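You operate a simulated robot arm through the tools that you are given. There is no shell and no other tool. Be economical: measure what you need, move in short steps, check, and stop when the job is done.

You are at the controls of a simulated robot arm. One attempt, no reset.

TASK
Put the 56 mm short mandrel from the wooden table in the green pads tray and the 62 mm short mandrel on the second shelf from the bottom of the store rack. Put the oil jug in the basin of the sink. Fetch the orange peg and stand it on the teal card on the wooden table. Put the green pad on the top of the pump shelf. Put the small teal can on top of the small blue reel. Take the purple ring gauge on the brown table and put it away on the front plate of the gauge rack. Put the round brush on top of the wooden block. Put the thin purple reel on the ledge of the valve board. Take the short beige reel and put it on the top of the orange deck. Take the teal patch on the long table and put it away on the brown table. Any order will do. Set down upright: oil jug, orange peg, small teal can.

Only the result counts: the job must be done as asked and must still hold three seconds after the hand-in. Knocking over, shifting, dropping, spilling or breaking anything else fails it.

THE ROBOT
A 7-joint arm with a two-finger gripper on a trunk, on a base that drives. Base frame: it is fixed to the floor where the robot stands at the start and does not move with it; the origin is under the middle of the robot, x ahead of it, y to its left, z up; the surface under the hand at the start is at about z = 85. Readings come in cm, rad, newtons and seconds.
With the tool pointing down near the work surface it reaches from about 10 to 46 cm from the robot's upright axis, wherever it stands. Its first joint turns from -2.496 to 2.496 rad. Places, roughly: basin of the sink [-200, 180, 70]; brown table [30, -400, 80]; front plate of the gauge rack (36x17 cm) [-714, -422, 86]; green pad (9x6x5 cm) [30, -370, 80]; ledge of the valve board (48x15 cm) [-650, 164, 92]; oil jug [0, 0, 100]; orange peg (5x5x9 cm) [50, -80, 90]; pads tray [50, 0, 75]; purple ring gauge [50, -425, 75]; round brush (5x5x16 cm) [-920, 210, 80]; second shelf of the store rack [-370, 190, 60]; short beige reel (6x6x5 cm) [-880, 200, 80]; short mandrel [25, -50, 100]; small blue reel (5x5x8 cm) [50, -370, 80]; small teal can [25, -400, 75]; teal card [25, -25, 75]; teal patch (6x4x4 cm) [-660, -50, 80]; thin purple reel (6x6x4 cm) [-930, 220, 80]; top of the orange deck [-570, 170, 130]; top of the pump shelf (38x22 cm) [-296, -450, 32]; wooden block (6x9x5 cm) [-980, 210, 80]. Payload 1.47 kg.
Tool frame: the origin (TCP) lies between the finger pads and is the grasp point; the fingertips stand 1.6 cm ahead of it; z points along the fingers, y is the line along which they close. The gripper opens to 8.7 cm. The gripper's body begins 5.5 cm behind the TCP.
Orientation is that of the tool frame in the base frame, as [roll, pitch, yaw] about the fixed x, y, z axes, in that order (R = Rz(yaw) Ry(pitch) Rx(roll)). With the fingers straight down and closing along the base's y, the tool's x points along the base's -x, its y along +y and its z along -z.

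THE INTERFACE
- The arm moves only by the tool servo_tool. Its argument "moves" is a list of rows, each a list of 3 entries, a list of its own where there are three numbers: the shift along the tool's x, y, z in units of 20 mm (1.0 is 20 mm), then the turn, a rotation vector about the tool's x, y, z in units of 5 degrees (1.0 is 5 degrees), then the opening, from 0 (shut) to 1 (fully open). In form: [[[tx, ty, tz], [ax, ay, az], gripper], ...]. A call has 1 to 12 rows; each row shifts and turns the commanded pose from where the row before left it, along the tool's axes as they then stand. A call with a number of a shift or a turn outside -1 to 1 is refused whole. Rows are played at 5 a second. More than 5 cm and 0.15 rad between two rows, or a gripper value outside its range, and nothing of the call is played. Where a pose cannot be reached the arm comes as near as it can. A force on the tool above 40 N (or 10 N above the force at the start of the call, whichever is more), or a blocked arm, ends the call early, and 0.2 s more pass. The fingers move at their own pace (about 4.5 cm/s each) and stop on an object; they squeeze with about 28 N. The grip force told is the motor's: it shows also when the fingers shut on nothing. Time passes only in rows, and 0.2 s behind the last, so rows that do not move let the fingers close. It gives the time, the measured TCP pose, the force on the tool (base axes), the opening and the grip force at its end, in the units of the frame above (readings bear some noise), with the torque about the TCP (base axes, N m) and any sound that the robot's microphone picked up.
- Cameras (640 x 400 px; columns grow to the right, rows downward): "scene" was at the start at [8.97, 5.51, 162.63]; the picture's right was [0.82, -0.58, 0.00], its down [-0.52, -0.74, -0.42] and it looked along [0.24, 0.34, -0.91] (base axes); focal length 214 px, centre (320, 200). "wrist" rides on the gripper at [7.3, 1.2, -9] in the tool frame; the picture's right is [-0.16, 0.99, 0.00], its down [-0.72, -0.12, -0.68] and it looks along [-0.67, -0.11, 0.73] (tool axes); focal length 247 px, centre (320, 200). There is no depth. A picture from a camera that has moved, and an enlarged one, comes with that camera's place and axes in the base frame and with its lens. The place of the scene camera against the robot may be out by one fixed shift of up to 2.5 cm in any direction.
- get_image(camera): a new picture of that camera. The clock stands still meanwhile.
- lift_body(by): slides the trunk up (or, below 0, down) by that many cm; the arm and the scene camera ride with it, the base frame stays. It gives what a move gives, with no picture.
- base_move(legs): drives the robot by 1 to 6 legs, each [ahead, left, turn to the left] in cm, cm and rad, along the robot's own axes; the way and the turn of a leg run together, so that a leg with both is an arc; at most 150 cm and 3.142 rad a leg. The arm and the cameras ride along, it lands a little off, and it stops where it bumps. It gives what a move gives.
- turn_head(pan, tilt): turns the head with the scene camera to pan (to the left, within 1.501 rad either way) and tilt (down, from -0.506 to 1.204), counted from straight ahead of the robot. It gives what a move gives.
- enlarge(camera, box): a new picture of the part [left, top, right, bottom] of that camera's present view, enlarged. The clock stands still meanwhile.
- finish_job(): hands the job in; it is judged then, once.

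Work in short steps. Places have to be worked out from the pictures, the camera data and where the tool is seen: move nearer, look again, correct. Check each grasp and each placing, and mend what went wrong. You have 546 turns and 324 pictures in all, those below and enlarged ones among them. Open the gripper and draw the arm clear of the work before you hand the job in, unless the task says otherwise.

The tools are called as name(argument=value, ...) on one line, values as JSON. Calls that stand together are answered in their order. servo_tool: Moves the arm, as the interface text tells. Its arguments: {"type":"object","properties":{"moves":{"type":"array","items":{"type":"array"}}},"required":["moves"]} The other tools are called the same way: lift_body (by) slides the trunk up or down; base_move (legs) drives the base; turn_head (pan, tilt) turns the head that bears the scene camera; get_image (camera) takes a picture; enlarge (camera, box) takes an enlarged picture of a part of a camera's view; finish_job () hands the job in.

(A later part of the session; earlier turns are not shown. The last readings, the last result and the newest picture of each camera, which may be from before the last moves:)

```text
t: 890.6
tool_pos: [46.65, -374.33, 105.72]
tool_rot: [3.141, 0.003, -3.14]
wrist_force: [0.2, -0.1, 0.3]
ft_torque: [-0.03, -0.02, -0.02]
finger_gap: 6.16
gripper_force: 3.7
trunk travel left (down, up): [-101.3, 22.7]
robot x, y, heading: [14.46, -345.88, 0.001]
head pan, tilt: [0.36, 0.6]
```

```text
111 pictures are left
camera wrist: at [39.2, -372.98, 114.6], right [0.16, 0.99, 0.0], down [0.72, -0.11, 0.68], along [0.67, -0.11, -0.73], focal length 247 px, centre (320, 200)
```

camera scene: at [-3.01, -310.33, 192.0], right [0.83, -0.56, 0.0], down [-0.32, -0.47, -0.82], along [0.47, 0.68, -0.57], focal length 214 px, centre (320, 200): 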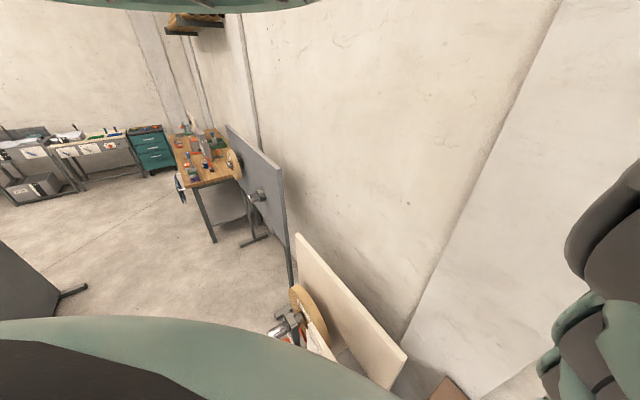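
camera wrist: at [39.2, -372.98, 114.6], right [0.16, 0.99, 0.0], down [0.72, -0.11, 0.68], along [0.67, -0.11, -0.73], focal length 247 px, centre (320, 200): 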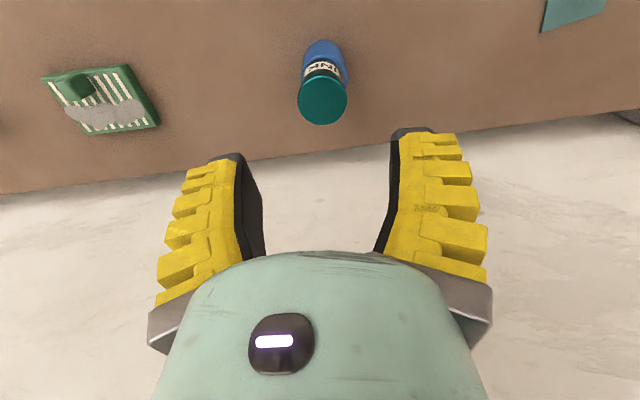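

The teal can stands on the blue reel. Now the green pad (≈(30,-373), long side along y): yaw the hand 90° and look.

lift_body(by=10)

base_move(legs=[[-20, 0, 0]])

servo_tool(moves=[[[0, 0, 0], [0, 0, -1], 0.9], [[0, 0, 0], [0, 0, -1], 0.9], [[0, 0, 0], [0, 0, -1], 0.9], [[0, 0, 0], [0, 0, -1], 0.9], [[0, 0, 0], [0, 0, -1], 0.9], [[0, 0, 0], [0, 0, -1], 0.9], [[0, 0, 0], [0, 0, -1], 0.9], [[0, 0, 0], [0, 0, -1], 0.9], [[0, 0, 0], [0, 0, -1], 0.9]])

servo_tool(moves=[[[0, 0, 0], [0, 0, -1], 0.9], [[0, 0, 0], [0, 0, -1], 0.9], [[0, 0, 0], [0, 0, -1], 0.9], [[0, 0, 0], [0, 0, -1], 0.9], [[0, 0, 0], [0, 0, -1], 0.9], [[0, 0, 0], [0, 0, -1], 0.9], [[0, 0, 0], [0, 0, -1], 0.9], [[0, 0, 0], [0, 0, -1], 0.9], [[0, 0, 0], [0, 0, -1], 0.9]])

get_image(camera="wrist")

```text
t: 892.0
tool_pos: [46.53, -374.24, 115.79]
tool_rot: [3.141, 0.001, -3.139]
wrist_force: [0.7, 0.2, -0.1]
ft_torque: [0.0, 0.0, 0.01]
finger_gap: 6.17
gripper_force: 3.7
trunk travel left (down, up): [-111.3, 12.7]
robot x, y, heading: [14.38, -345.66, 0.004]
head pan, tilt: [0.36, 0.6]
```

```text
t: 893.6
tool_pos: [26.67, -374.28, 115.68]
tool_rot: [-3.141, 0.003, 3.141]
wrist_force: [-0.6, -0.1, 0.5]
ft_torque: [0.01, -0.03, -0.01]
finger_gap: 6.14
gripper_force: 3.2
trunk travel left (down, up): [-111.3, 12.7]
robot x, y, heading: [-5.35, -345.85, 0.007]
head pan, tilt: [0.36, 0.6]
```

```text
t: 895.6
tool_pos: [26.7, -374.34, 115.69]
tool_rot: [-3.141, 0.002, -2.354]
wrist_force: [-0.5, 1.2, -0.7]
ft_torque: [0.02, 0.0, -0.01]
finger_gap: 8.04
gripper_force: 1.8
trunk travel left (down, up): [-111.3, 12.7]
robot x, y, heading: [-5.36, -346.08, 0.004]
head pan, tilt: [0.36, 0.6]
```

```text
t: 897.6
tool_pos: [26.58, -374.38, 115.74]
tool_rot: [3.141, -0.003, -1.57]
wrist_force: [-0.2, -0.5, 0.2]
ft_torque: [0.03, 0.0, -0.01]
finger_gap: 8.04
gripper_force: 1.8
trunk travel left (down, up): [-111.3, 12.7]
robot x, y, heading: [-5.43, -345.68, 0.003]
head pan, tilt: [0.36, 0.6]
```

```text
110 pictures are left
camera wrist: at [25.38, -381.55, 124.63], right [-0.99, 0.16, 0.0], down [0.11, 0.72, 0.68], along [0.11, 0.67, -0.73], focal length 247 px, centre (320, 200)
```

wrist: 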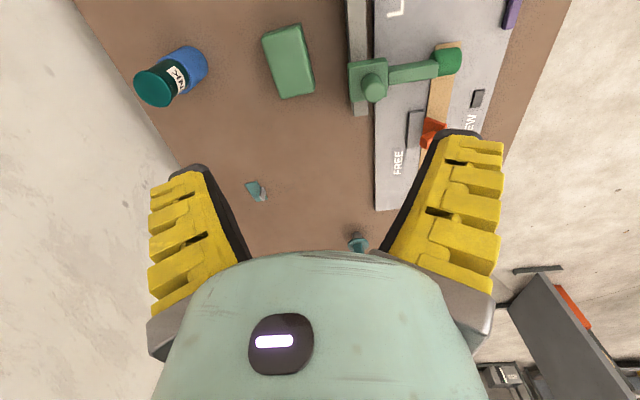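

Pad centre ≈(31.5,-372.4), aligned with y. I'll grip slightly toward -y (y≈-374), away from the lever. Move, lower, check.

base_move(legs=[[4.9, 0.4, 0]])

servo_tool(moves=[[[0, 0, 0], [0, 0, 0], 0.78], [[0, 0, 0], [0, 0, 0], 0.78]])

lift_body(by=-22)

get_image(camera="wrist")

```text
t: 898.5
tool_pos: [31.47, -373.94, 115.74]
tool_rot: [-3.141, 0.001, -1.572]
wrist_force: [-0.1, 0.1, 0.6]
ft_torque: [-0.01, 0.02, 0.01]
finger_gap: 8.04
gripper_force: 1.6
trunk travel left (down, up): [-111.3, 12.7]
robot x, y, heading: [-0.83, -345.74, 0.003]
head pan, tilt: [0.36, 0.6]
```

```text
t: 899.1
tool_pos: [31.46, -373.89, 115.7]
tool_rot: [-3.139, 0.0, -1.569]
wrist_force: [-0.3, -0.1, -1.5]
ft_torque: [-0.01, 0.01, 0.0]
finger_gap: 7.14
gripper_force: 2.8
trunk travel left (down, up): [-111.3, 12.7]
robot x, y, heading: [-0.51, -345.43, 0.002]
head pan, tilt: [0.36, 0.6]
```

```text
t: 901.4
tool_pos: [31.56, -374.02, 93.79]
tool_rot: [-3.14, -0.002, -1.569]
wrist_force: [-0.3, 0.6, -1.1]
ft_torque: [0.02, -0.03, 0.04]
finger_gap: 7.15
gripper_force: 3.1
trunk travel left (down, up): [-89.3, 34.7]
robot x, y, heading: [-1.02, -345.15, 0.003]
head pan, tilt: [0.36, 0.6]
```

```text
109 pictures are left
camera wrist: at [30.23, -381.16, 102.65], right [-0.99, 0.16, 0.0], down [0.11, 0.72, 0.68], along [0.11, 0.67, -0.73], focal length 247 px, centre (320, 200)
```

wrist: 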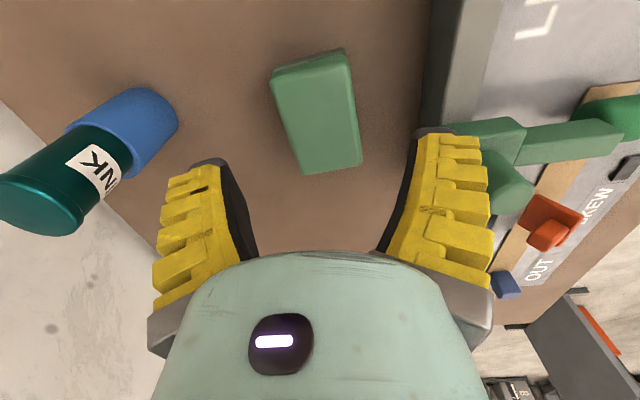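

Narrow the opening to 0.7 and lower 10.9, then close.

servo_tool(moves=[[[0, 0, 0], [0, 0, 0], 0.7], [[0, 0, 0], [0, 0, 0], 0.7]])

lift_body(by=-10.9)

servo_tool(moves=[[[0, 0, 0], [0, 0, 0], 0.55], [[0, 0, 0], [0, 0, 0], 0.4], [[0, 0, 0], [0, 0, 0], 0.2], [[0, 0, 0], [0, 0, 0], 0], [[0, 0, 0], [0, 0, 0], 0]])

get_image(camera="wrist")

```text
t: 902.0
tool_pos: [31.49, -374.04, 93.74]
tool_rot: [-3.139, -0.001, -1.57]
wrist_force: [0.2, 0.2, 0.5]
ft_torque: [-0.01, 0.02, 0.01]
finger_gap: 6.54
gripper_force: 3.1
trunk travel left (down, up): [-89.3, 34.7]
robot x, y, heading: [-0.89, -345.07, 0.005]
head pan, tilt: [0.36, 0.6]
```

```text
t: 903.4
tool_pos: [31.46, -374.05, 82.83]
tool_rot: [-3.141, 0.001, -1.571]
wrist_force: [-0.7, 0.2, 0.0]
ft_torque: [-0.02, -0.01, 0.0]
finger_gap: 6.52
gripper_force: 3.7
trunk travel left (down, up): [-78.4, 45.6]
robot x, y, heading: [-0.48, -345.36, 0.001]
head pan, tilt: [0.36, 0.6]
```

```text
t: 904.6
tool_pos: [31.52, -373.95, 82.93]
tool_rot: [-3.14, 0.001, -1.57]
wrist_force: [-0.3, -0.6, 0.6]
ft_torque: [0.02, 0.04, -0.01]
finger_gap: 6.12
gripper_force: 28.0
trunk travel left (down, up): [-78.4, 45.6]
robot x, y, heading: [-0.56, -345.56, -0.002]
head pan, tilt: [0.36, 0.6]
```

```text
108 pictures are left
camera wrist: at [30.22, -381.15, 91.74], right [-0.99, 0.16, 0.0], down [0.11, 0.72, 0.68], along [0.11, 0.67, -0.73], focal length 247 px, centre (320, 200)
```

wrist: 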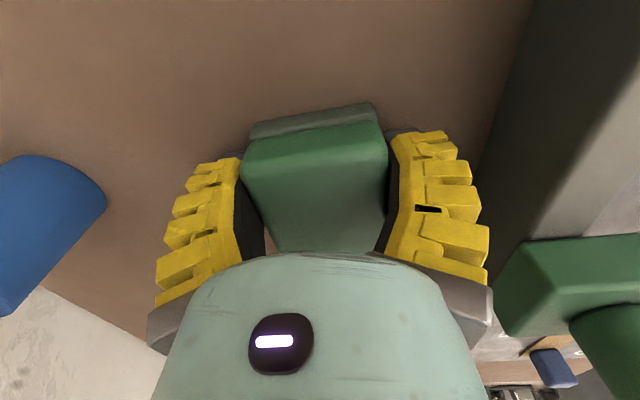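

Gripped (6.1 cm). Lift and back away from the table.

lift_body(by=40)

base_move(legs=[[-90, 0, 0]])

get_image(camera="wrist")

```text
t: 908.5
tool_pos: [31.56, -373.92, 122.86]
tool_rot: [-3.14, 0.0, -1.569]
wrist_force: [-0.1, -0.8, -0.6]
ft_torque: [-0.03, 0.0, 0.0]
finger_gap: 6.08
gripper_force: 28.3
trunk travel left (down, up): [-118.4, 5.6]
robot x, y, heading: [-1.11, -345.35, 0.005]
head pan, tilt: [0.36, 0.6]
```

```text
t: 913.2
tool_pos: [-58.5, -374.13, 122.78]
tool_rot: [-3.14, 0.0, -1.57]
wrist_force: [0.5, -0.2, -0.6]
ft_torque: [0.0, 0.02, 0.03]
finger_gap: 6.07
gripper_force: 28.3
trunk travel left (down, up): [-118.4, 5.6]
robot x, y, heading: [-90.78, -345.82, -0.002]
head pan, tilt: [0.36, 0.6]
```

```text
107 pictures are left
camera wrist: at [-59.81, -381.31, 131.73], right [-0.99, 0.16, 0.0], down [0.11, 0.72, 0.68], along [0.11, 0.67, -0.73], focal length 247 px, centre (320, 200)
```

wrist: 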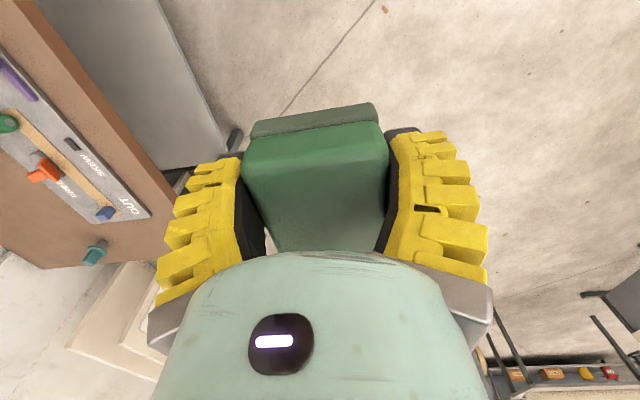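

Turn the robot to look southwest with the scene camera for the pump shelf.

base_move(legs=[[0, 0, 3.14]])

get_image(camera="scene")

```text
t: 920.9
tool_pos: [-122.58, -316.79, 122.81]
tool_rot: [-3.14, 0.001, 1.567]
wrist_force: [0.0, -0.8, -1.2]
ft_torque: [-0.01, -0.02, -0.02]
finger_gap: 6.03
gripper_force: 28.4
trunk travel left (down, up): [-118.4, 5.6]
robot x, y, heading: [-90.75, -346.01, 3.138]
head pan, tilt: [0.36, 0.6]
```

```text
106 pictures are left
camera scene: at [-104.17, -352.31, 186.8], right [-0.83, 0.56, 0.0], down [0.32, 0.47, -0.82], along [-0.47, -0.68, -0.57], focal length 214 px, centre (320, 200)
```

scene: 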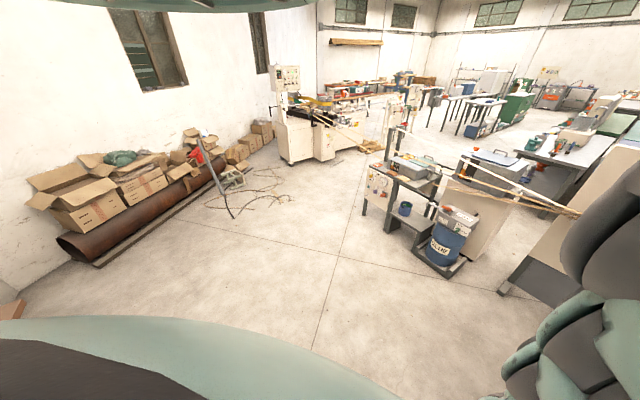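

Enlarge the region where the pump shelf should be.

enlarge(camera="scene", box=[340, 120, 520, 290])

```text
2.35 times, centred on (430, 205) of scene
camera zoom: at [-104.17, -352.31, 186.8], right [-0.83, 0.56, 0.0], down [0.32, 0.47, -0.82], along [-0.47, -0.68, -0.57], focal length 505 px, centre (61, 188)
```

zoom: 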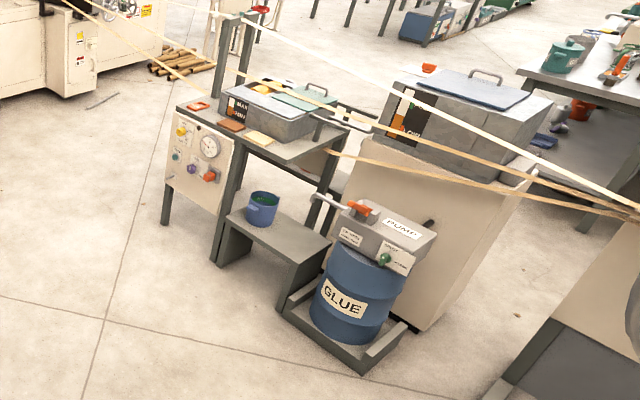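

The pump shelf is the low grey stand beside the glue barrel; two straight bands run through the air near it. I take a second view to triangulate.

base_move(legs=[[20, 85, 0]])

enlarge(camera="scene", box=[320, 90, 600, 280])

```text
t: 925.6
tool_pos: [-142.79, -402.41, 122.85]
tool_rot: [-3.141, 0.0, 1.565]
wrist_force: [0.8, 0.2, -0.1]
ft_torque: [-0.01, -0.01, -0.01]
finger_gap: 6.01
gripper_force: 28.0
trunk travel left (down, up): [-118.4, 5.6]
robot x, y, heading: [-110.96, -430.73, 3.139]
head pan, tilt: [0.36, 0.6]
```

```text
2.11 times, centred on (460, 185) of scene
camera zoom: at [-124.3, -437.79, 186.8], right [-0.83, 0.56, 0.0], down [0.32, 0.47, -0.82], along [-0.47, -0.68, -0.57], focal length 452 px, centre (25, 232)
```

zoom: 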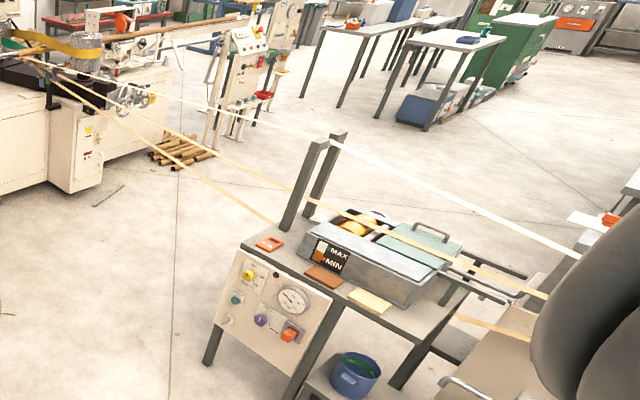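

get_image(camera="wrist")

get_image(camera="scene")

```text
103 pictures are left
camera wrist: at [-141.71, -395.02, 131.73], right [0.99, -0.16, 0.0], down [-0.12, -0.72, 0.68], along [-0.11, -0.67, -0.73], focal length 247 px, centre (320, 200)
```

wrist: 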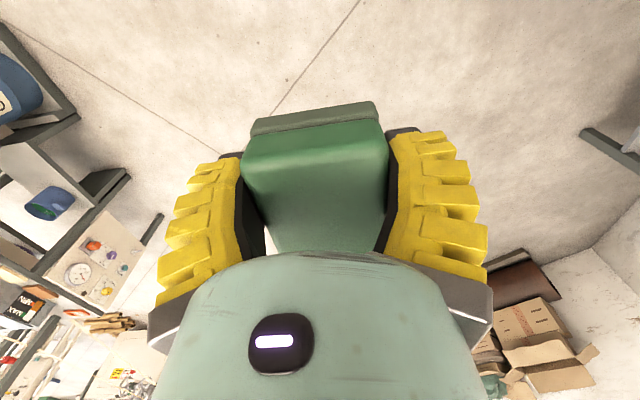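

```text
102 pictures are left
camera scene: at [-124.3, -437.79, 186.8], right [-0.83, 0.56, 0.0], down [0.32, 0.47, -0.82], along [-0.47, -0.68, -0.57], focal length 214 px, centre (320, 200)
```

scene: 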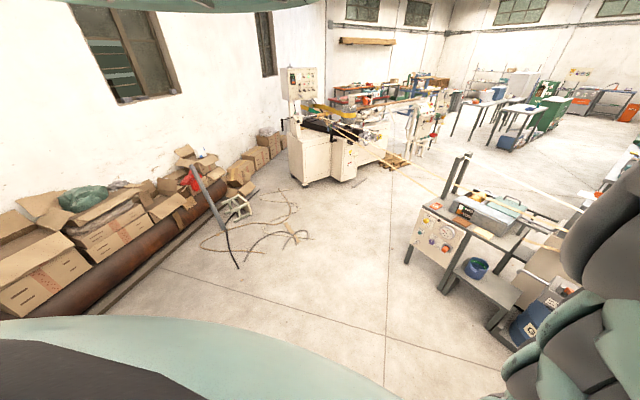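

The bands run north–south over the glue table, west of the shelf. I'll approach from due east: turn, restore natural yaw, and move closer to look.

base_move(legs=[[0, 0, 0.728]])

servo_tool(moves=[[[0, 0, 0], [0, 0, 1], 0], [[0, 0, 0], [0, 0, 1], 0], [[0, 0, 0], [0, 0, 1], 0], [[0, 0, 0], [0, 0, 1], 0], [[0, 0, 0], [0, 0, 1], 0], [[0, 0, 0], [0, 0, 1], 0], [[0, 0, 0], [0, 0, 1], 0], [[0, 0, 0], [0, 0, 1], 0], [[0, 0, 0], [0, 0, 1], 0]])

servo_tool(moves=[[[0, 0, 0], [0, 0, 1], 0], [[0, 0, 0], [0, 0, 1], 0], [[0, 0, 0], [0, 0, 1], 0], [[0, 0, 0], [0, 0, 1], 0], [[0, 0, 0], [0, 0, 1], 0], [[0, 0, 0], [0, 0, 1], 0], [[0, 0, 0], [0, 0, 1], 0], [[0, 0, 0], [0, 0, 1], 0], [[0, 0, 0], [0, 0, 1], 0]])

base_move(legs=[[73, -55, 0]])

get_image(camera="wrist")

```text
t: 927.9
tool_pos: [-153.71, -430.62, 122.91]
tool_rot: [-3.14, 0.001, 2.288]
wrist_force: [0.0, -0.2, -1.0]
ft_torque: [-0.01, 0.04, 0.02]
finger_gap: 6.02
gripper_force: 28.1
trunk travel left (down, up): [-118.4, 5.6]
robot x, y, heading: [-111.11, -430.85, -2.42]
head pan, tilt: [0.36, 0.6]
```

```text
t: 929.9
tool_pos: [-153.82, -430.79, 122.93]
tool_rot: [-3.139, 0.003, 1.502]
wrist_force: [0.3, -0.4, -0.5]
ft_torque: [-0.01, -0.02, 0.0]
finger_gap: 6.02
gripper_force: 28.5
trunk travel left (down, up): [-118.4, 5.6]
robot x, y, heading: [-111.02, -430.77, -2.421]
head pan, tilt: [0.36, 0.6]
```

```text
t: 931.9
tool_pos: [-153.79, -430.88, 122.79]
tool_rot: [-3.141, 0.002, 0.715]
wrist_force: [-0.2, 0.2, -0.6]
ft_torque: [-0.03, 0.01, -0.02]
finger_gap: 6.01
gripper_force: 28.1
trunk travel left (down, up): [-118.4, 5.6]
robot x, y, heading: [-110.78, -431.05, -2.421]
head pan, tilt: [0.36, 0.6]
```

```text
t: 936.7
tool_pos: [-244.86, -437.05, 122.88]
tool_rot: [-3.141, 0.001, 0.713]
wrist_force: [-0.1, -0.8, -0.8]
ft_torque: [0.03, 0.0, -0.04]
finger_gap: 6.01
gripper_force: 28.2
trunk travel left (down, up): [-118.4, 5.6]
robot x, y, heading: [-201.46, -437.61, -2.428]
head pan, tilt: [0.36, 0.6]
```

```text
101 pictures are left
camera wrist: at [-238.54, -433.04, 131.72], right [0.53, -0.85, 0.0], down [-0.62, -0.39, 0.68], along [-0.58, -0.36, -0.73], focal length 247 px, centre (320, 200)
```

wrist: 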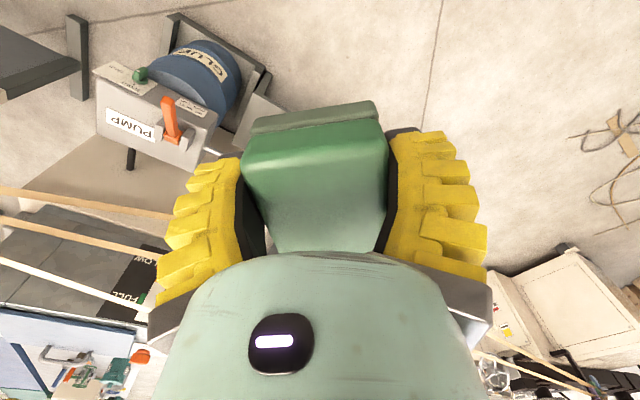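

enlarge(camera="wrist", box=[80, 0, 320, 180])

```text
2.22 times, centred on (200, 90) of wrist
camera zoom: at [-238.54, -433.04, 131.72], right [0.53, -0.85, 0.0], down [-0.62, -0.39, 0.68], along [-0.58, -0.36, -0.73], focal length 549 px, centre (587, 444)
```

zoom: 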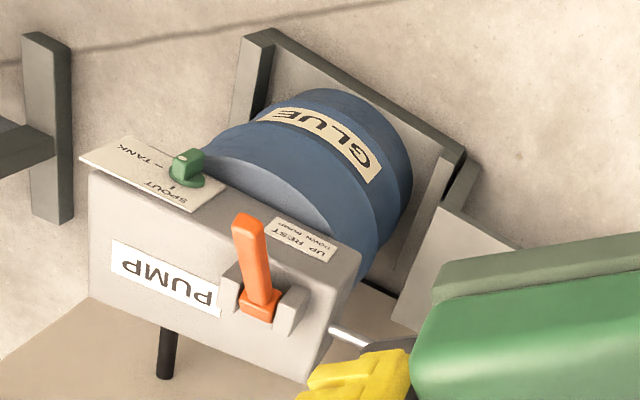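

The pump's spout ends near (-286,-434, z≈68), so I choose the spot (-294,-446) with the pad's long side along x, coming from ESE. Turn, align yaw and move above it.

base_move(legs=[[0, 0, -0.225]])

servo_tool(moves=[[[0, 0, 0], [0, 0, 1], 0], [[0, 0, 0], [0, 0, 1], 0], [[0, 0, 0], [0, 0, 1], 0], [[0, 0, 0], [0, 0, 1], 0], [[0, 0, 0], [0, 0, 1], 0], [[0, 0, 0], [0, 0, 0.6], 0]])

base_move(legs=[[30, -4, 0]])

get_image(camera="wrist")

```text
t: 937.9
tool_pos: [-243.5, -427.49, 122.83]
tool_rot: [3.141, 0.002, 0.49]
wrist_force: [0.8, 0.1, -0.4]
ft_torque: [0.04, -0.05, -0.02]
finger_gap: 6.01
gripper_force: 27.6
trunk travel left (down, up): [-118.4, 5.6]
robot x, y, heading: [-201.77, -437.36, -2.647]
head pan, tilt: [0.36, 0.6]
```

```text
t: 939.3
tool_pos: [-243.53, -427.47, 122.78]
tool_rot: [3.139, 0.0, 0.002]
wrist_force: [-0.2, 0.4, 0.3]
ft_torque: [0.0, -0.01, 0.02]
finger_gap: 5.98
gripper_force: 28.5
trunk travel left (down, up): [-118.4, 5.6]
robot x, y, heading: [-201.57, -437.48, -2.652]
head pan, tilt: [0.36, 0.6]
```

```text
t: 941.3
tool_pos: [-271.7, -438.17, 122.9]
tool_rot: [-3.141, 0.002, 0.002]
wrist_force: [-0.2, 0.3, -1.2]
ft_torque: [0.02, 0.01, 0.0]
finger_gap: 6.02
gripper_force: 28.1
trunk travel left (down, up): [-118.4, 5.6]
robot x, y, heading: [-230.11, -448.13, -2.651]
head pan, tilt: [0.36, 0.6]
```

```text
99 pictures are left
camera wrist: at [-264.56, -439.2, 131.7], right [-0.16, -0.99, 0.0], down [-0.72, 0.12, 0.68], along [-0.67, 0.11, -0.73], focal length 247 px, centre (320, 200)
```

wrist: 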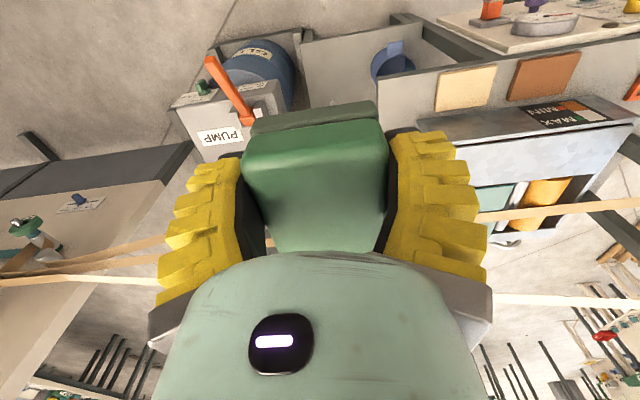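

I need to know how low the robot's own body hangs before lowering between pump and table. I back off and turn the wrist camera back toward the robot.

base_move(legs=[[-40, 0, 0]])

servo_tool(moves=[[[0, 0, 0], [0, 0, 1], 0], [[0, 0, 0], [0, 0, 1], 0], [[0, 0, 0], [0, 0, 1], 0], [[0, 0, 0], [0, 0, 1], 0], [[0, 0, 0], [0, 0, 1], 0], [[0, 0, 0], [0, 0, 1], 0], [[0, 0, 0], [0, 0, 1], 0], [[0, 0, 0], [0, 0, 1], 0], [[0, 0, 0], [0, 0, 1], 0], [[0, 0, 0], [0, 0, 1], 0], [[0, 0, 0], [0, 0, 1], 0], [[0, 0, 0], [0, 0, 1], 0]])

servo_tool(moves=[[[0, 0, 0], [0, 0, 1], 0], [[0, 0, 0], [0, 0, 1], 0], [[0, 0, 0], [0, 0, 1], 0], [[0, 0, 0], [0, 0, 1], 0], [[0, 0, 0], [0, 0, 1], 0], [[0, 0, 0], [0, 0, 1], 0], [[0, 0, 0], [0, 0, 1], 0], [[0, 0, 0], [0, 0, 1], 0], [[0, 0, 0], [0, 0, 1], 0], [[0, 0, 0], [0, 0, 1], 0], [[0, 0, 0], [0, 0, 1], 0], [[0, 0, 0], [0, 0, 1], 0]])

servo_tool(moves=[[[0, 0, 0], [0, -1, 0], 0], [[0, 0, 0], [0, -1, 0], 0], [[0, 0, 0], [0, -1, 0], 0], [[0, 0, 0], [0, -1, 0], 0], [[0, 0, 0], [0, -1, 0], 0], [[0, 0, 0], [0, -1, 0], 0], [[0, 0, 0], [0, -1, 0], 0], [[0, 0, 0], [0, -1, 0], 0], [[0, 0, 0], [0, -1, 0], 0]])

get_image(camera="wrist")

```text
t: 943.8
tool_pos: [-236.32, -419.18, 122.93]
tool_rot: [3.141, 0.003, 0.001]
wrist_force: [-0.2, -0.2, -1.0]
ft_torque: [0.05, -0.02, 0.05]
finger_gap: 6.01
gripper_force: 28.0
trunk travel left (down, up): [-118.4, 5.6]
robot x, y, heading: [-194.87, -429.27, -2.653]
head pan, tilt: [0.36, 0.6]
```

```text
t: 946.4
tool_pos: [-236.36, -419.31, 122.8]
tool_rot: [3.138, 0.0, -1.048]
wrist_force: [-0.6, -0.2, -1.0]
ft_torque: [0.02, -0.03, 0.02]
finger_gap: 6.0
gripper_force: 28.1
trunk travel left (down, up): [-118.4, 5.6]
robot x, y, heading: [-194.22, -429.44, -2.655]
head pan, tilt: [0.36, 0.6]
```

```text
t: 949.0
tool_pos: [-236.32, -419.15, 122.78]
tool_rot: [3.14, -0.002, -2.098]
wrist_force: [0.6, 0.0, -1.2]
ft_torque: [0.0, 0.0, 0.01]
finger_gap: 5.99
gripper_force: 27.8
trunk travel left (down, up): [-118.4, 5.6]
robot x, y, heading: [-194.87, -429.38, -2.649]
head pan, tilt: [0.36, 0.6]
```

```text
t: 951.0
tool_pos: [-236.53, -419.23, 122.82]
tool_rot: [3.137, 0.783, -2.097]
wrist_force: [0.8, -0.9, -0.8]
ft_torque: [-0.02, 0.05, 0.0]
finger_gap: 5.99
gripper_force: 27.7
trunk travel left (down, up): [-118.4, 5.6]
robot x, y, heading: [-194.59, -429.44, -2.654]
head pan, tilt: [0.36, 0.6]
```

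```text
98 pictures are left
camera wrist: at [-243.25, -428.42, 123.98], right [-0.8, 0.59, 0.12], down [0.12, -0.03, 0.99], along [0.59, 0.81, -0.04], focal length 247 px, centre (320, 200)
```

wrist: 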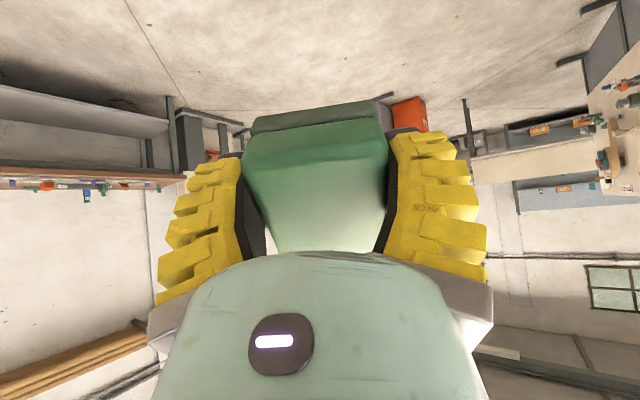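

servo_tool(moves=[[[0, 0, 0], [0, -1, 0], 0], [[0, 0, 0], [0, -1, 0], 0], [[0, 0, 0], [0, -1, 0], 0], [[0, 0, 0], [0, -1, 0], 0], [[0, 0, 0], [0, -1, 0], 0], [[0, 0, 0], [0, -1, 0], 0]])

get_image(camera="wrist")

```text
t: 952.4
tool_pos: [-232.34, -420.98, 125.17]
tool_rot: [3.139, 1.134, -2.093]
wrist_force: [-1.2, 0.4, -2.0]
ft_torque: [-0.01, -0.02, 0.01]
finger_gap: 5.96
gripper_force: 28.0
out of reach, approached as far as the arm can: row 2, 3, 4, 5, 6
trunk travel left (down, up): [-118.4, 5.6]
robot x, y, heading: [-194.6, -428.81, -2.652]
head pan, tilt: [0.36, 0.6]
```

```text
97 pictures are left
camera wrist: at [-239.14, -430.02, 122.39], right [-0.82, 0.55, 0.14], down [-0.05, -0.33, 0.94], along [0.57, 0.77, 0.3], focal length 247 px, centre (320, 200)
```

wrist: 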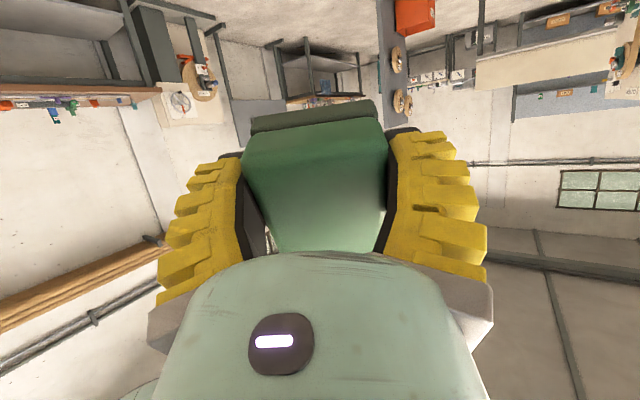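

No body is seen below z≈150 (trunk nearly up), consistent with before. Return the hand to vertical with yaw 0.

servo_tool(moves=[[[0, 0, 0], [0, 1, 0], 0], [[0, 0, 0], [0, 1, 0], 0], [[0, 0, 0], [0, 1, 0], 0], [[0, 0, 0], [0, 1, 0], 0], [[0, 0, 0], [0, 1, 0], 0], [[0, 0, 0], [0, 1, 0], 0], [[0, 0, 0], [0, 1, 0], 0], [[0, 0, 0], [0, 1, 0], 0], [[0, 0, 0], [0, 1, 0], 0], [[0, 0, 0], [0, 1, 0], 0], [[0, 0, 0], [0, 1, 0], 0], [[0, 0, 0], [0, 1, 0], 0]])

servo_tool(moves=[[[0, 0, 0], [0, 1, -1], 0], [[0, 0, 0], [0, 0, -1], 0], [[0, 0, 0], [0, 0, -1], 0], [[0, 0, 0], [0, 0, -1], 0], [[0, 0, 0], [0, 0, -1], 0], [[0, 0, 0], [0, 0, -1], 0], [[0, 0, 0], [0, 0, -1], 0], [[0, 0, 0], [0, 0, -1], 0], [[0, 0, 0], [0, 0, -1], 0], [[0, 0, 0], [0, 0, -1], 0], [[0, 0, 0], [0, 0, -1], 0], [[0, 0, 0], [0, 0, -1], 0]])

servo_tool(moves=[[[0, 0, 0], [0, 0, -1], 0], [[0, 0, 0], [0, 0, -1], 0], [[0, 0, 0], [0, 0, -1], 0], [[0, 0, 0], [0, 0, -1], 0], [[0, 0, 0], [0, 0, -1], 0], [[0, 0, 0], [0, 0, -1], 0], [[0, 0, 0], [0, 0, -1], 0], [[0, 0, 0], [0, 0, -1], 0], [[0, 0, 0], [0, 0, -1], 0], [[0, 0, 0], [0, 0, -1], 0], [[0, 0, 0], [0, 0, -1], 0], [[0, 0, 0], [0, 0, -1], 0]])

```text
t: 955.0
tool_pos: [-232.35, -420.91, 124.5]
tool_rot: [3.14, 0.126, -2.095]
wrist_force: [-0.7, 0.1, -1.0]
ft_torque: [0.0, 0.0, 0.01]
finger_gap: 5.94
gripper_force: 28.4
out of reach, approached as far as the arm can: row 1, 11
trunk travel left (down, up): [-118.4, 5.6]
robot x, y, heading: [-194.45, -429.39, -2.653]
head pan, tilt: [0.36, 0.6]
```

```text
t: 957.6
tool_pos: [-232.18, -420.81, 124.63]
tool_rot: [-3.106, 0.016, -1.046]
wrist_force: [-0.2, -1.1, -0.2]
ft_torque: [-0.02, -0.02, 0.01]
finger_gap: 5.95
gripper_force: 27.7
trunk travel left (down, up): [-118.4, 5.6]
robot x, y, heading: [-194.43, -429.31, -2.652]
head pan, tilt: [0.36, 0.6]
```

```text
t: 960.2
tool_pos: [-232.05, -420.78, 124.62]
tool_rot: [-3.107, -0.023, 0.003]
wrist_force: [0.3, 0.1, -0.4]
ft_torque: [-0.03, -0.02, 0.01]
finger_gap: 5.93
gripper_force: 28.1
trunk travel left (down, up): [-118.4, 5.6]
robot x, y, heading: [-194.53, -429.09, -2.651]
head pan, tilt: [0.36, 0.6]
```

Level the hand and lower the arm relative to the trunk as far as it goes.

servo_tool(moves=[[[0, 0, 1], [-0.4, -0.27, 0], 0], [[0, 0, 1], [0, 0, 0], 0], [[0, 0, 1], [0, 0, 0], 0], [[0, 0, 1], [0, 0, 0], 0], [[0, 0, 1], [0, 0, 0], 0], [[0, 0, 1], [0, 0, 0], 0], [[0, 0, 1], [0, 0, 0], 0]])

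```text
t: 961.8
tool_pos: [-232.23, -420.71, 113.55]
tool_rot: [-3.141, 0.001, 0.0]
wrist_force: [-0.1, 0.1, -0.2]
ft_torque: [0.01, -0.04, 0.04]
finger_gap: 5.94
gripper_force: 27.7
out of reach, approached as far as the arm can: row 6, 7
trunk travel left (down, up): [-118.4, 5.6]
robot x, y, heading: [-194.93, -429.15, -2.657]
head pan, tilt: [0.36, 0.6]
```

Offset r≈38 at the lowest relative height. Move above the spot (-293.5,-444.5).

base_move(legs=[[40, -4.6, 0]])

base_move(legs=[[25.3, -2.9, 0]])

get_image(camera="wrist")

```text
t: 964.4
tool_pos: [-269.52, -435.62, 113.59]
tool_rot: [3.141, 0.0, 0.002]
wrist_force: [0.2, -0.4, -1.1]
ft_torque: [0.02, -0.02, 0.0]
finger_gap: 5.94
gripper_force: 27.9
trunk travel left (down, up): [-118.4, 5.6]
robot x, y, heading: [-231.77, -444.1, -2.651]
head pan, tilt: [0.36, 0.6]
```

```text
t: 966.2
tool_pos: [-293.02, -444.82, 113.53]
tool_rot: [-3.141, 0.0, 0.004]
wrist_force: [0.6, 0.1, -0.2]
ft_torque: [0.07, -0.04, -0.01]
finger_gap: 5.94
gripper_force: 27.7
trunk travel left (down, up): [-118.4, 5.6]
robot x, y, heading: [-255.55, -453.58, -2.649]
head pan, tilt: [0.36, 0.6]
```

```text
96 pictures are left
camera wrist: at [-285.92, -446.0, 122.52], right [-0.16, -0.99, 0.0], down [-0.72, 0.11, 0.68], along [-0.67, 0.11, -0.73], focal length 247 px, centre (320, 200)
```

wrist: 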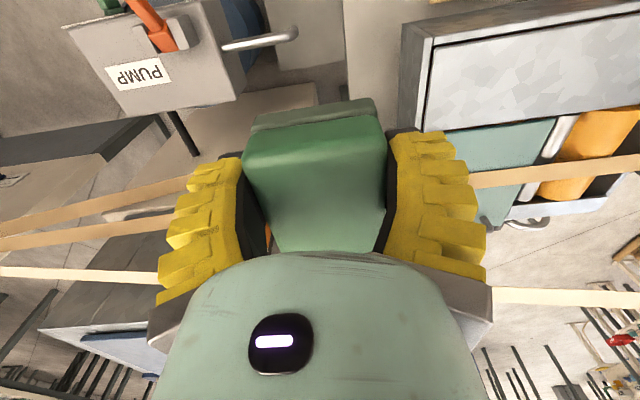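

The spout tip is at about (-293,-439.5), and the glue box's face at y≈-454. I'll target y=-447 with the arm coming from due east.

base_move(legs=[[-3.1, -5.8, 0], [0, 0, 0.228]])

servo_tool(moves=[[[0, 0, 0], [0, 0, 1], 0], [[0, 0, 0], [0, 0, 1], 0], [[0, 0, 0], [0, 0, 0.6], 0]])

lift_body(by=-20)

get_image(camera="wrist")

```text
t: 968.0
tool_pos: [-294.07, -446.98, 113.57]
tool_rot: [3.141, 0.001, 0.229]
wrist_force: [-0.6, -0.1, -0.1]
ft_torque: [0.03, 0.01, 0.0]
finger_gap: 5.93
gripper_force: 27.6
trunk travel left (down, up): [-118.4, 5.6]
robot x, y, heading: [-256.08, -446.73, -2.418]
head pan, tilt: [0.36, 0.6]
```

```text
t: 968.8
tool_pos: [-294.09, -447.03, 113.5]
tool_rot: [3.142, -0.001, 0.006]
wrist_force: [-0.3, 0.1, -0.2]
ft_torque: [0.01, -0.05, 0.0]
finger_gap: 5.94
gripper_force: 27.7
trunk travel left (down, up): [-118.4, 5.6]
robot x, y, heading: [-255.71, -446.87, -2.421]
head pan, tilt: [0.36, 0.6]
```

```text
t: 971.0
tool_pos: [-294.07, -447.05, 93.63]
tool_rot: [3.141, 0.001, 0.004]
wrist_force: [-0.6, 1.2, -1.1]
ft_torque: [-0.02, -0.01, 0.01]
finger_gap: 5.92
gripper_force: 28.2
trunk travel left (down, up): [-98.4, 25.6]
robot x, y, heading: [-255.46, -446.96, -2.42]
head pan, tilt: [0.36, 0.6]
```

```text
95 pictures are left
camera wrist: at [-286.91, -448.06, 102.52], right [-0.15, -0.99, 0.0], down [-0.72, 0.11, 0.68], along [-0.67, 0.11, -0.73], focal length 247 px, centre (320, 200)
```

wrist: 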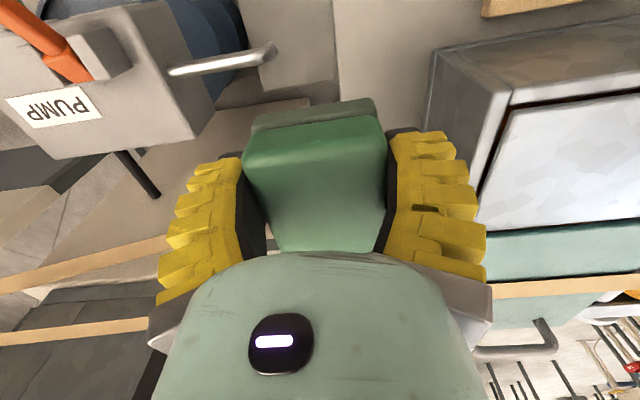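

Shift 1.3 cm north to balance between spout and glue box, then continue down in steps.

base_move(legs=[[-0.9, -1.0, 0]])

lift_body(by=-20)

get_image(camera="wrist")

```text
t: 971.7
tool_pos: [-294.0, -445.74, 93.63]
tool_rot: [-3.141, -0.001, 0.003]
wrist_force: [-0.1, -0.2, -0.1]
ft_torque: [0.0, 0.0, 0.01]
finger_gap: 5.94
gripper_force: 28.1
trunk travel left (down, up): [-98.4, 25.6]
robot x, y, heading: [-255.39, -445.55, -2.421]
head pan, tilt: [0.36, 0.6]
```

```text
t: 973.3
tool_pos: [-294.07, -445.77, 77.56]
tool_rot: [3.135, -0.009, 0.006]
wrist_force: [6.1, -2.7, 34.5]
ft_torque: [-1.3, -0.04, 0.37]
finger_gap: 6.0
gripper_force: 28.0
trunk travel left (down, up): [-82.0, 42.0]
robot x, y, heading: [-255.8, -445.68, -2.423]
head pan, tilt: [0.36, 0.6]
stopped: the force on the tool passed its limit at 91 N (the readings are from after the stop); the commanded pose is now the measured one
```

```text
94 pictures are left
camera wrist: at [-286.97, -446.72, 86.42], right [-0.15, -0.99, 0.01], down [-0.73, 0.12, 0.67], along [-0.67, 0.1, -0.74], focal length 247 px, centre (320, 200)
```

wrist: 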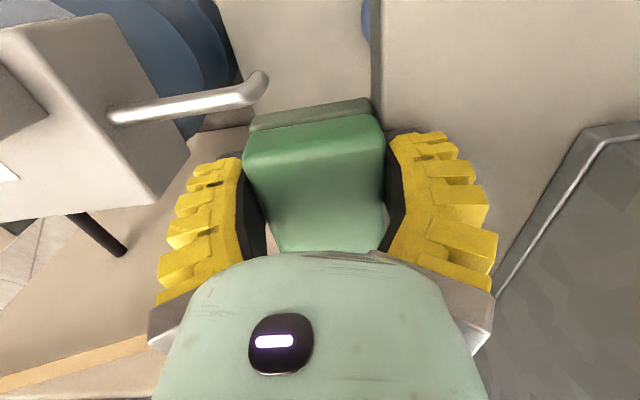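

The -y finger landed on the glue table's edge (y≈-448.6, z≈75). Raise; the open column lies further north-east. New target (-286.5,-441), east of the spout.

lift_body(by=14)

base_move(legs=[[-8.8, 1.35, 0]])

get_image(camera="wrist")

```text
t: 975.0
tool_pos: [-294.03, -445.72, 91.28]
tool_rot: [3.135, -0.009, 0.004]
wrist_force: [-0.3, 0.6, -1.1]
ft_torque: [-0.01, -0.01, 0.01]
finger_gap: 5.92
gripper_force: 27.9
trunk travel left (down, up): [-96.0, 28.0]
robot x, y, heading: [-255.72, -445.75, -2.417]
head pan, tilt: [0.36, 0.6]
```

```text
t: 976.1
tool_pos: [-286.4, -440.87, 91.36]
tool_rot: [3.135, -0.006, 0.002]
wrist_force: [0.2, -0.7, -1.0]
ft_torque: [0.01, -0.02, 0.0]
finger_gap: 5.89
gripper_force: 28.1
trunk travel left (down, up): [-96.0, 28.0]
robot x, y, heading: [-247.83, -440.53, -2.421]
head pan, tilt: [0.36, 0.6]
```

```text
93 pictures are left
camera wrist: at [-279.31, -441.84, 100.32], right [-0.16, -0.99, 0.0], down [-0.73, 0.12, 0.67], along [-0.67, 0.1, -0.74], focal length 247 px, centre (320, 200)
```

wrist: 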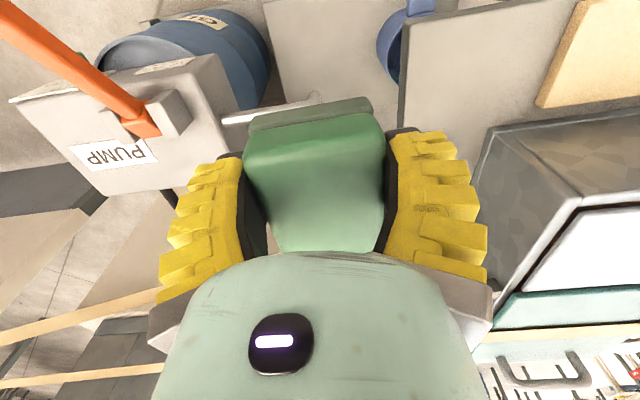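

Spout tip confirmed at (-294.8,-438.9, z 58) and the table edge at y=-448.5; the column at (-286.4,-441) is clear. Lower in steps.

lift_body(by=-18)

get_image(camera="wrist")

```text
t: 978.1
tool_pos: [-286.56, -440.92, 73.4]
tool_rot: [3.134, -0.008, 0.002]
wrist_force: [-0.2, 0.3, -0.6]
ft_torque: [-0.03, -0.03, -0.01]
finger_gap: 5.91
gripper_force: 28.1
trunk travel left (down, up): [-78.0, 46.0]
robot x, y, heading: [-247.76, -440.52, -2.425]
head pan, tilt: [0.36, 0.6]
```

```text
92 pictures are left
camera wrist: at [-279.32, -441.84, 82.32], right [-0.16, -0.99, 0.0], down [-0.73, 0.12, 0.67], along [-0.67, 0.1, -0.74], focal length 247 px, centre (320, 200)
```

wrist: 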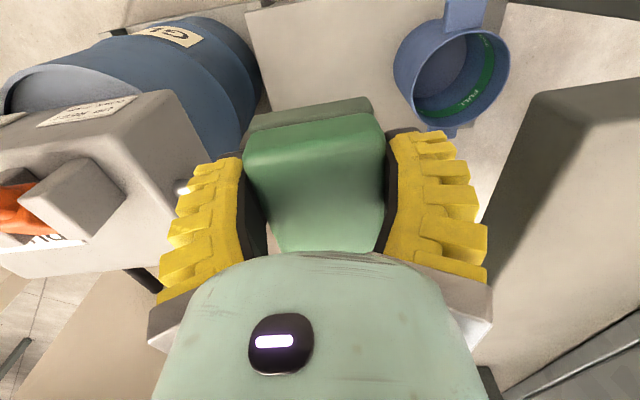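

lift_body(by=-18)

get_image(camera="wrist")

```text
t: 980.1
tool_pos: [-286.3, -440.83, 55.47]
tool_rot: [3.134, -0.007, 0.004]
wrist_force: [0.0, 0.8, 0.1]
ft_torque: [-0.02, -0.03, 0.0]
finger_gap: 5.91
gripper_force: 28.5
trunk travel left (down, up): [-60.0, 64.0]
robot x, y, heading: [-248.11, -440.55, -2.422]
head pan, tilt: [0.36, 0.6]
```

```text
91 pictures are left
camera wrist: at [-279.32, -441.84, 64.32], right [-0.16, -0.99, 0.0], down [-0.73, 0.12, 0.67], along [-0.67, 0.1, -0.74], focal length 247 px, centre (320, 200)
```

wrist: 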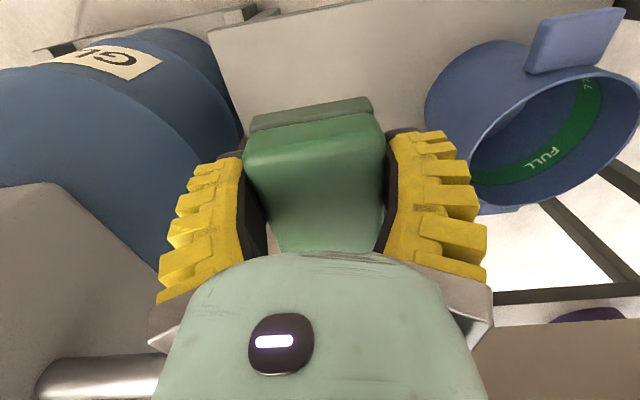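

lift_body(by=-12)

get_image(camera="wrist")

```text
t: 981.6
tool_pos: [-285.87, -439.93, 43.16]
tool_rot: [3.14, -0.011, 0.0]
wrist_force: [0.8, 0.1, -0.5]
ft_torque: [-0.01, -0.03, 0.02]
finger_gap: 5.89
gripper_force: 27.6
trunk travel left (down, up): [-48.0, 76.0]
robot x, y, heading: [-248.08, -440.37, -2.42]
head pan, tilt: [0.36, 0.6]
```

```text
90 pictures are left
camera wrist: at [-278.84, -441.11, 52.18], right [-0.16, -0.99, 0.0], down [-0.73, 0.12, 0.67], along [-0.66, 0.11, -0.74], focal length 247 px, centre (320, 200)
```

wrist: 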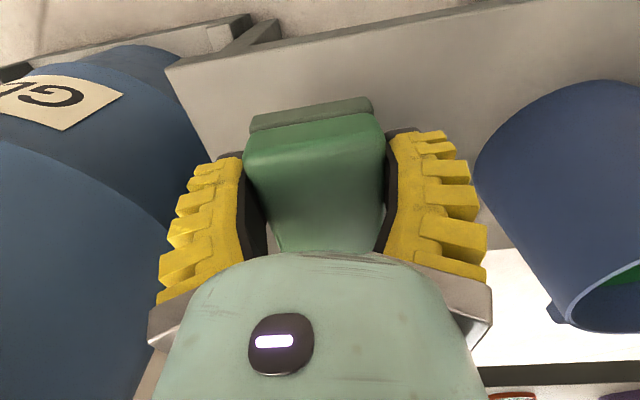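

The TCP got nudged ~0.9 cm: some arm link touches the table edge to the south. Raise 12 and shift the base 6 cm north with the hand kept in place.

lift_body(by=12)

servo_tool(moves=[[[0, 0, 0], [0, 0, 0], 0]])

base_move(legs=[[-2, -2.25, 0]])

servo_tool(moves=[[[0, 0.75, 0], [0, 0, 0], 0], [[0, 0.75, 0], [0, 0, 0], 0]])

base_move(legs=[[-2, -2.25, 0]])

servo_tool(moves=[[[0, 0.75, 0], [0, 0, 0], 0], [[0, 0.75, 0], [0, 0, 0], 0]])

```text
t: 983.1
tool_pos: [-286.55, -441.03, 55.22]
tool_rot: [3.135, -0.008, 0.005]
wrist_force: [-0.3, 0.6, -1.1]
ft_torque: [0.02, -0.02, 0.01]
finger_gap: 5.91
gripper_force: 27.6
trunk travel left (down, up): [-60.0, 64.0]
robot x, y, heading: [-248.15, -440.53, -2.421]
head pan, tilt: [0.36, 0.6]
```

```text
t: 983.5
tool_pos: [-286.42, -440.84, 55.36]
tool_rot: [3.133, -0.01, 0.003]
wrist_force: [-1.3, -0.6, -1.1]
ft_torque: [0.01, 0.01, 0.01]
finger_gap: 5.91
gripper_force: 27.7
trunk travel left (down, up): [-60.0, 64.0]
robot x, y, heading: [-248.07, -440.96, -2.423]
head pan, tilt: [0.36, 0.6]
```

```text
t: 984.4
tool_pos: [-286.42, -437.77, 55.3]
tool_rot: [3.135, -0.007, 0.002]
wrist_force: [1.2, 1.1, 0.0]
ft_torque: [0.04, -0.04, 0.0]
finger_gap: 5.92
gripper_force: 28.1
trunk travel left (down, up): [-60.0, 64.0]
robot x, y, heading: [-248.01, -437.89, -2.418]
head pan, tilt: [0.36, 0.6]
```

```text
t: 985.0
tool_pos: [-286.17, -440.82, 55.37]
tool_rot: [3.138, -0.009, 0.001]
wrist_force: [-0.7, 0.3, -1.1]
ft_torque: [-0.01, -0.02, 0.0]
finger_gap: 5.91
gripper_force: 28.1
trunk travel left (down, up): [-60.0, 64.0]
robot x, y, heading: [-247.96, -437.92, -2.428]
head pan, tilt: [0.36, 0.6]
```

```text
t: 985.8
tool_pos: [-286.28, -437.73, 55.41]
tool_rot: [3.136, -0.008, 0.003]
wrist_force: [0.0, -0.1, -0.6]
ft_torque: [0.02, 0.0, -0.02]
finger_gap: 5.89
gripper_force: 28.5
trunk travel left (down, up): [-60.0, 64.0]
robot x, y, heading: [-248.15, -434.71, -2.426]
head pan, tilt: [0.36, 0.6]
```

```text
t: 986.4
tool_pos: [-286.39, -440.91, 55.36]
tool_rot: [3.134, -0.009, 0.002]
wrist_force: [1.0, 0.6, -0.6]
ft_torque: [-0.02, 0.0, -0.01]
finger_gap: 5.89
gripper_force: 27.7
trunk travel left (down, up): [-60.0, 64.0]
robot x, y, heading: [-247.91, -434.94, -2.419]
head pan, tilt: [0.36, 0.6]
```

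Now lower again in smaller steps, watching for deviation.

lift_body(by=-8)

lift_body(by=-5)

get_image(camera="wrist")

```text
t: 987.5
tool_pos: [-286.29, -440.8, 47.44]
tool_rot: [3.137, -0.006, 0.005]
wrist_force: [0.0, -0.1, 0.3]
ft_torque: [-0.02, -0.01, 0.0]
finger_gap: 5.91
gripper_force: 27.9
trunk travel left (down, up): [-52.0, 72.0]
robot x, y, heading: [-248.04, -434.66, -2.423]
head pan, tilt: [0.36, 0.6]
```

```text
t: 988.5
tool_pos: [-286.4, -440.76, 42.41]
tool_rot: [3.137, -0.006, 0.004]
wrist_force: [-0.7, 0.7, -1.7]
ft_torque: [0.01, -0.02, 0.02]
finger_gap: 5.89
gripper_force: 28.2
trunk travel left (down, up): [-47.0, 77.0]
robot x, y, heading: [-247.78, -434.35, -2.422]
head pan, tilt: [0.36, 0.6]
```

```text
89 pictures are left
camera wrist: at [-279.23, -441.81, 51.35], right [-0.16, -0.99, 0.0], down [-0.73, 0.12, 0.67], along [-0.67, 0.1, -0.74], focal length 247 px, centre (320, 200)
```

wrist: 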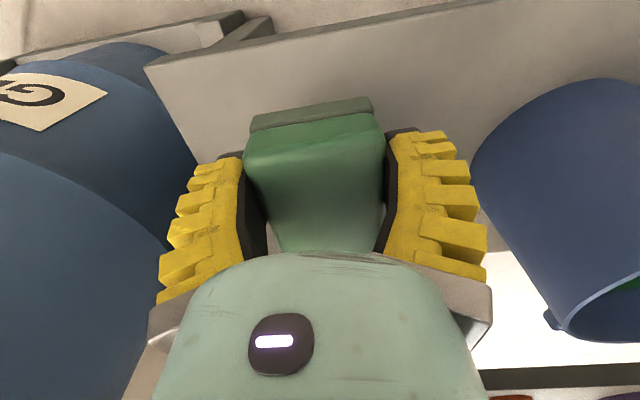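

Landing spot is on the shelf. Continue to contact.

lift_body(by=-4)

lift_body(by=-2)

lift_body(by=-0.8)

```text
t: 989.3
tool_pos: [-286.38, -440.86, 38.3]
tool_rot: [3.137, -0.008, 0.004]
wrist_force: [0.4, -0.5, -1.0]
ft_torque: [-0.03, -0.03, -0.01]
finger_gap: 5.89
gripper_force: 27.9
trunk travel left (down, up): [-43.0, 81.0]
robot x, y, heading: [-248.01, -434.48, -2.421]
head pan, tilt: [0.36, 0.6]
```

```text
t: 990.0
tool_pos: [-286.42, -440.78, 36.37]
tool_rot: [3.135, -0.009, 0.004]
wrist_force: [-0.5, 0.7, -0.8]
ft_torque: [0.03, -0.01, 0.01]
finger_gap: 5.93
gripper_force: 28.2
trunk travel left (down, up): [-41.0, 83.0]
robot x, y, heading: [-248.25, -434.48, -2.421]
head pan, tilt: [0.36, 0.6]
```

```text
t: 990.5
tool_pos: [-286.56, -440.9, 35.57]
tool_rot: [3.135, -0.007, 0.003]
wrist_force: [2.2, 0.0, 18.0]
ft_torque: [0.0, 0.05, 0.04]
finger_gap: 6.15
gripper_force: 28.4
trunk travel left (down, up): [-40.2, 83.8]
robot x, y, heading: [-247.65, -434.73, -2.424]
head pan, tilt: [0.36, 0.6]
```

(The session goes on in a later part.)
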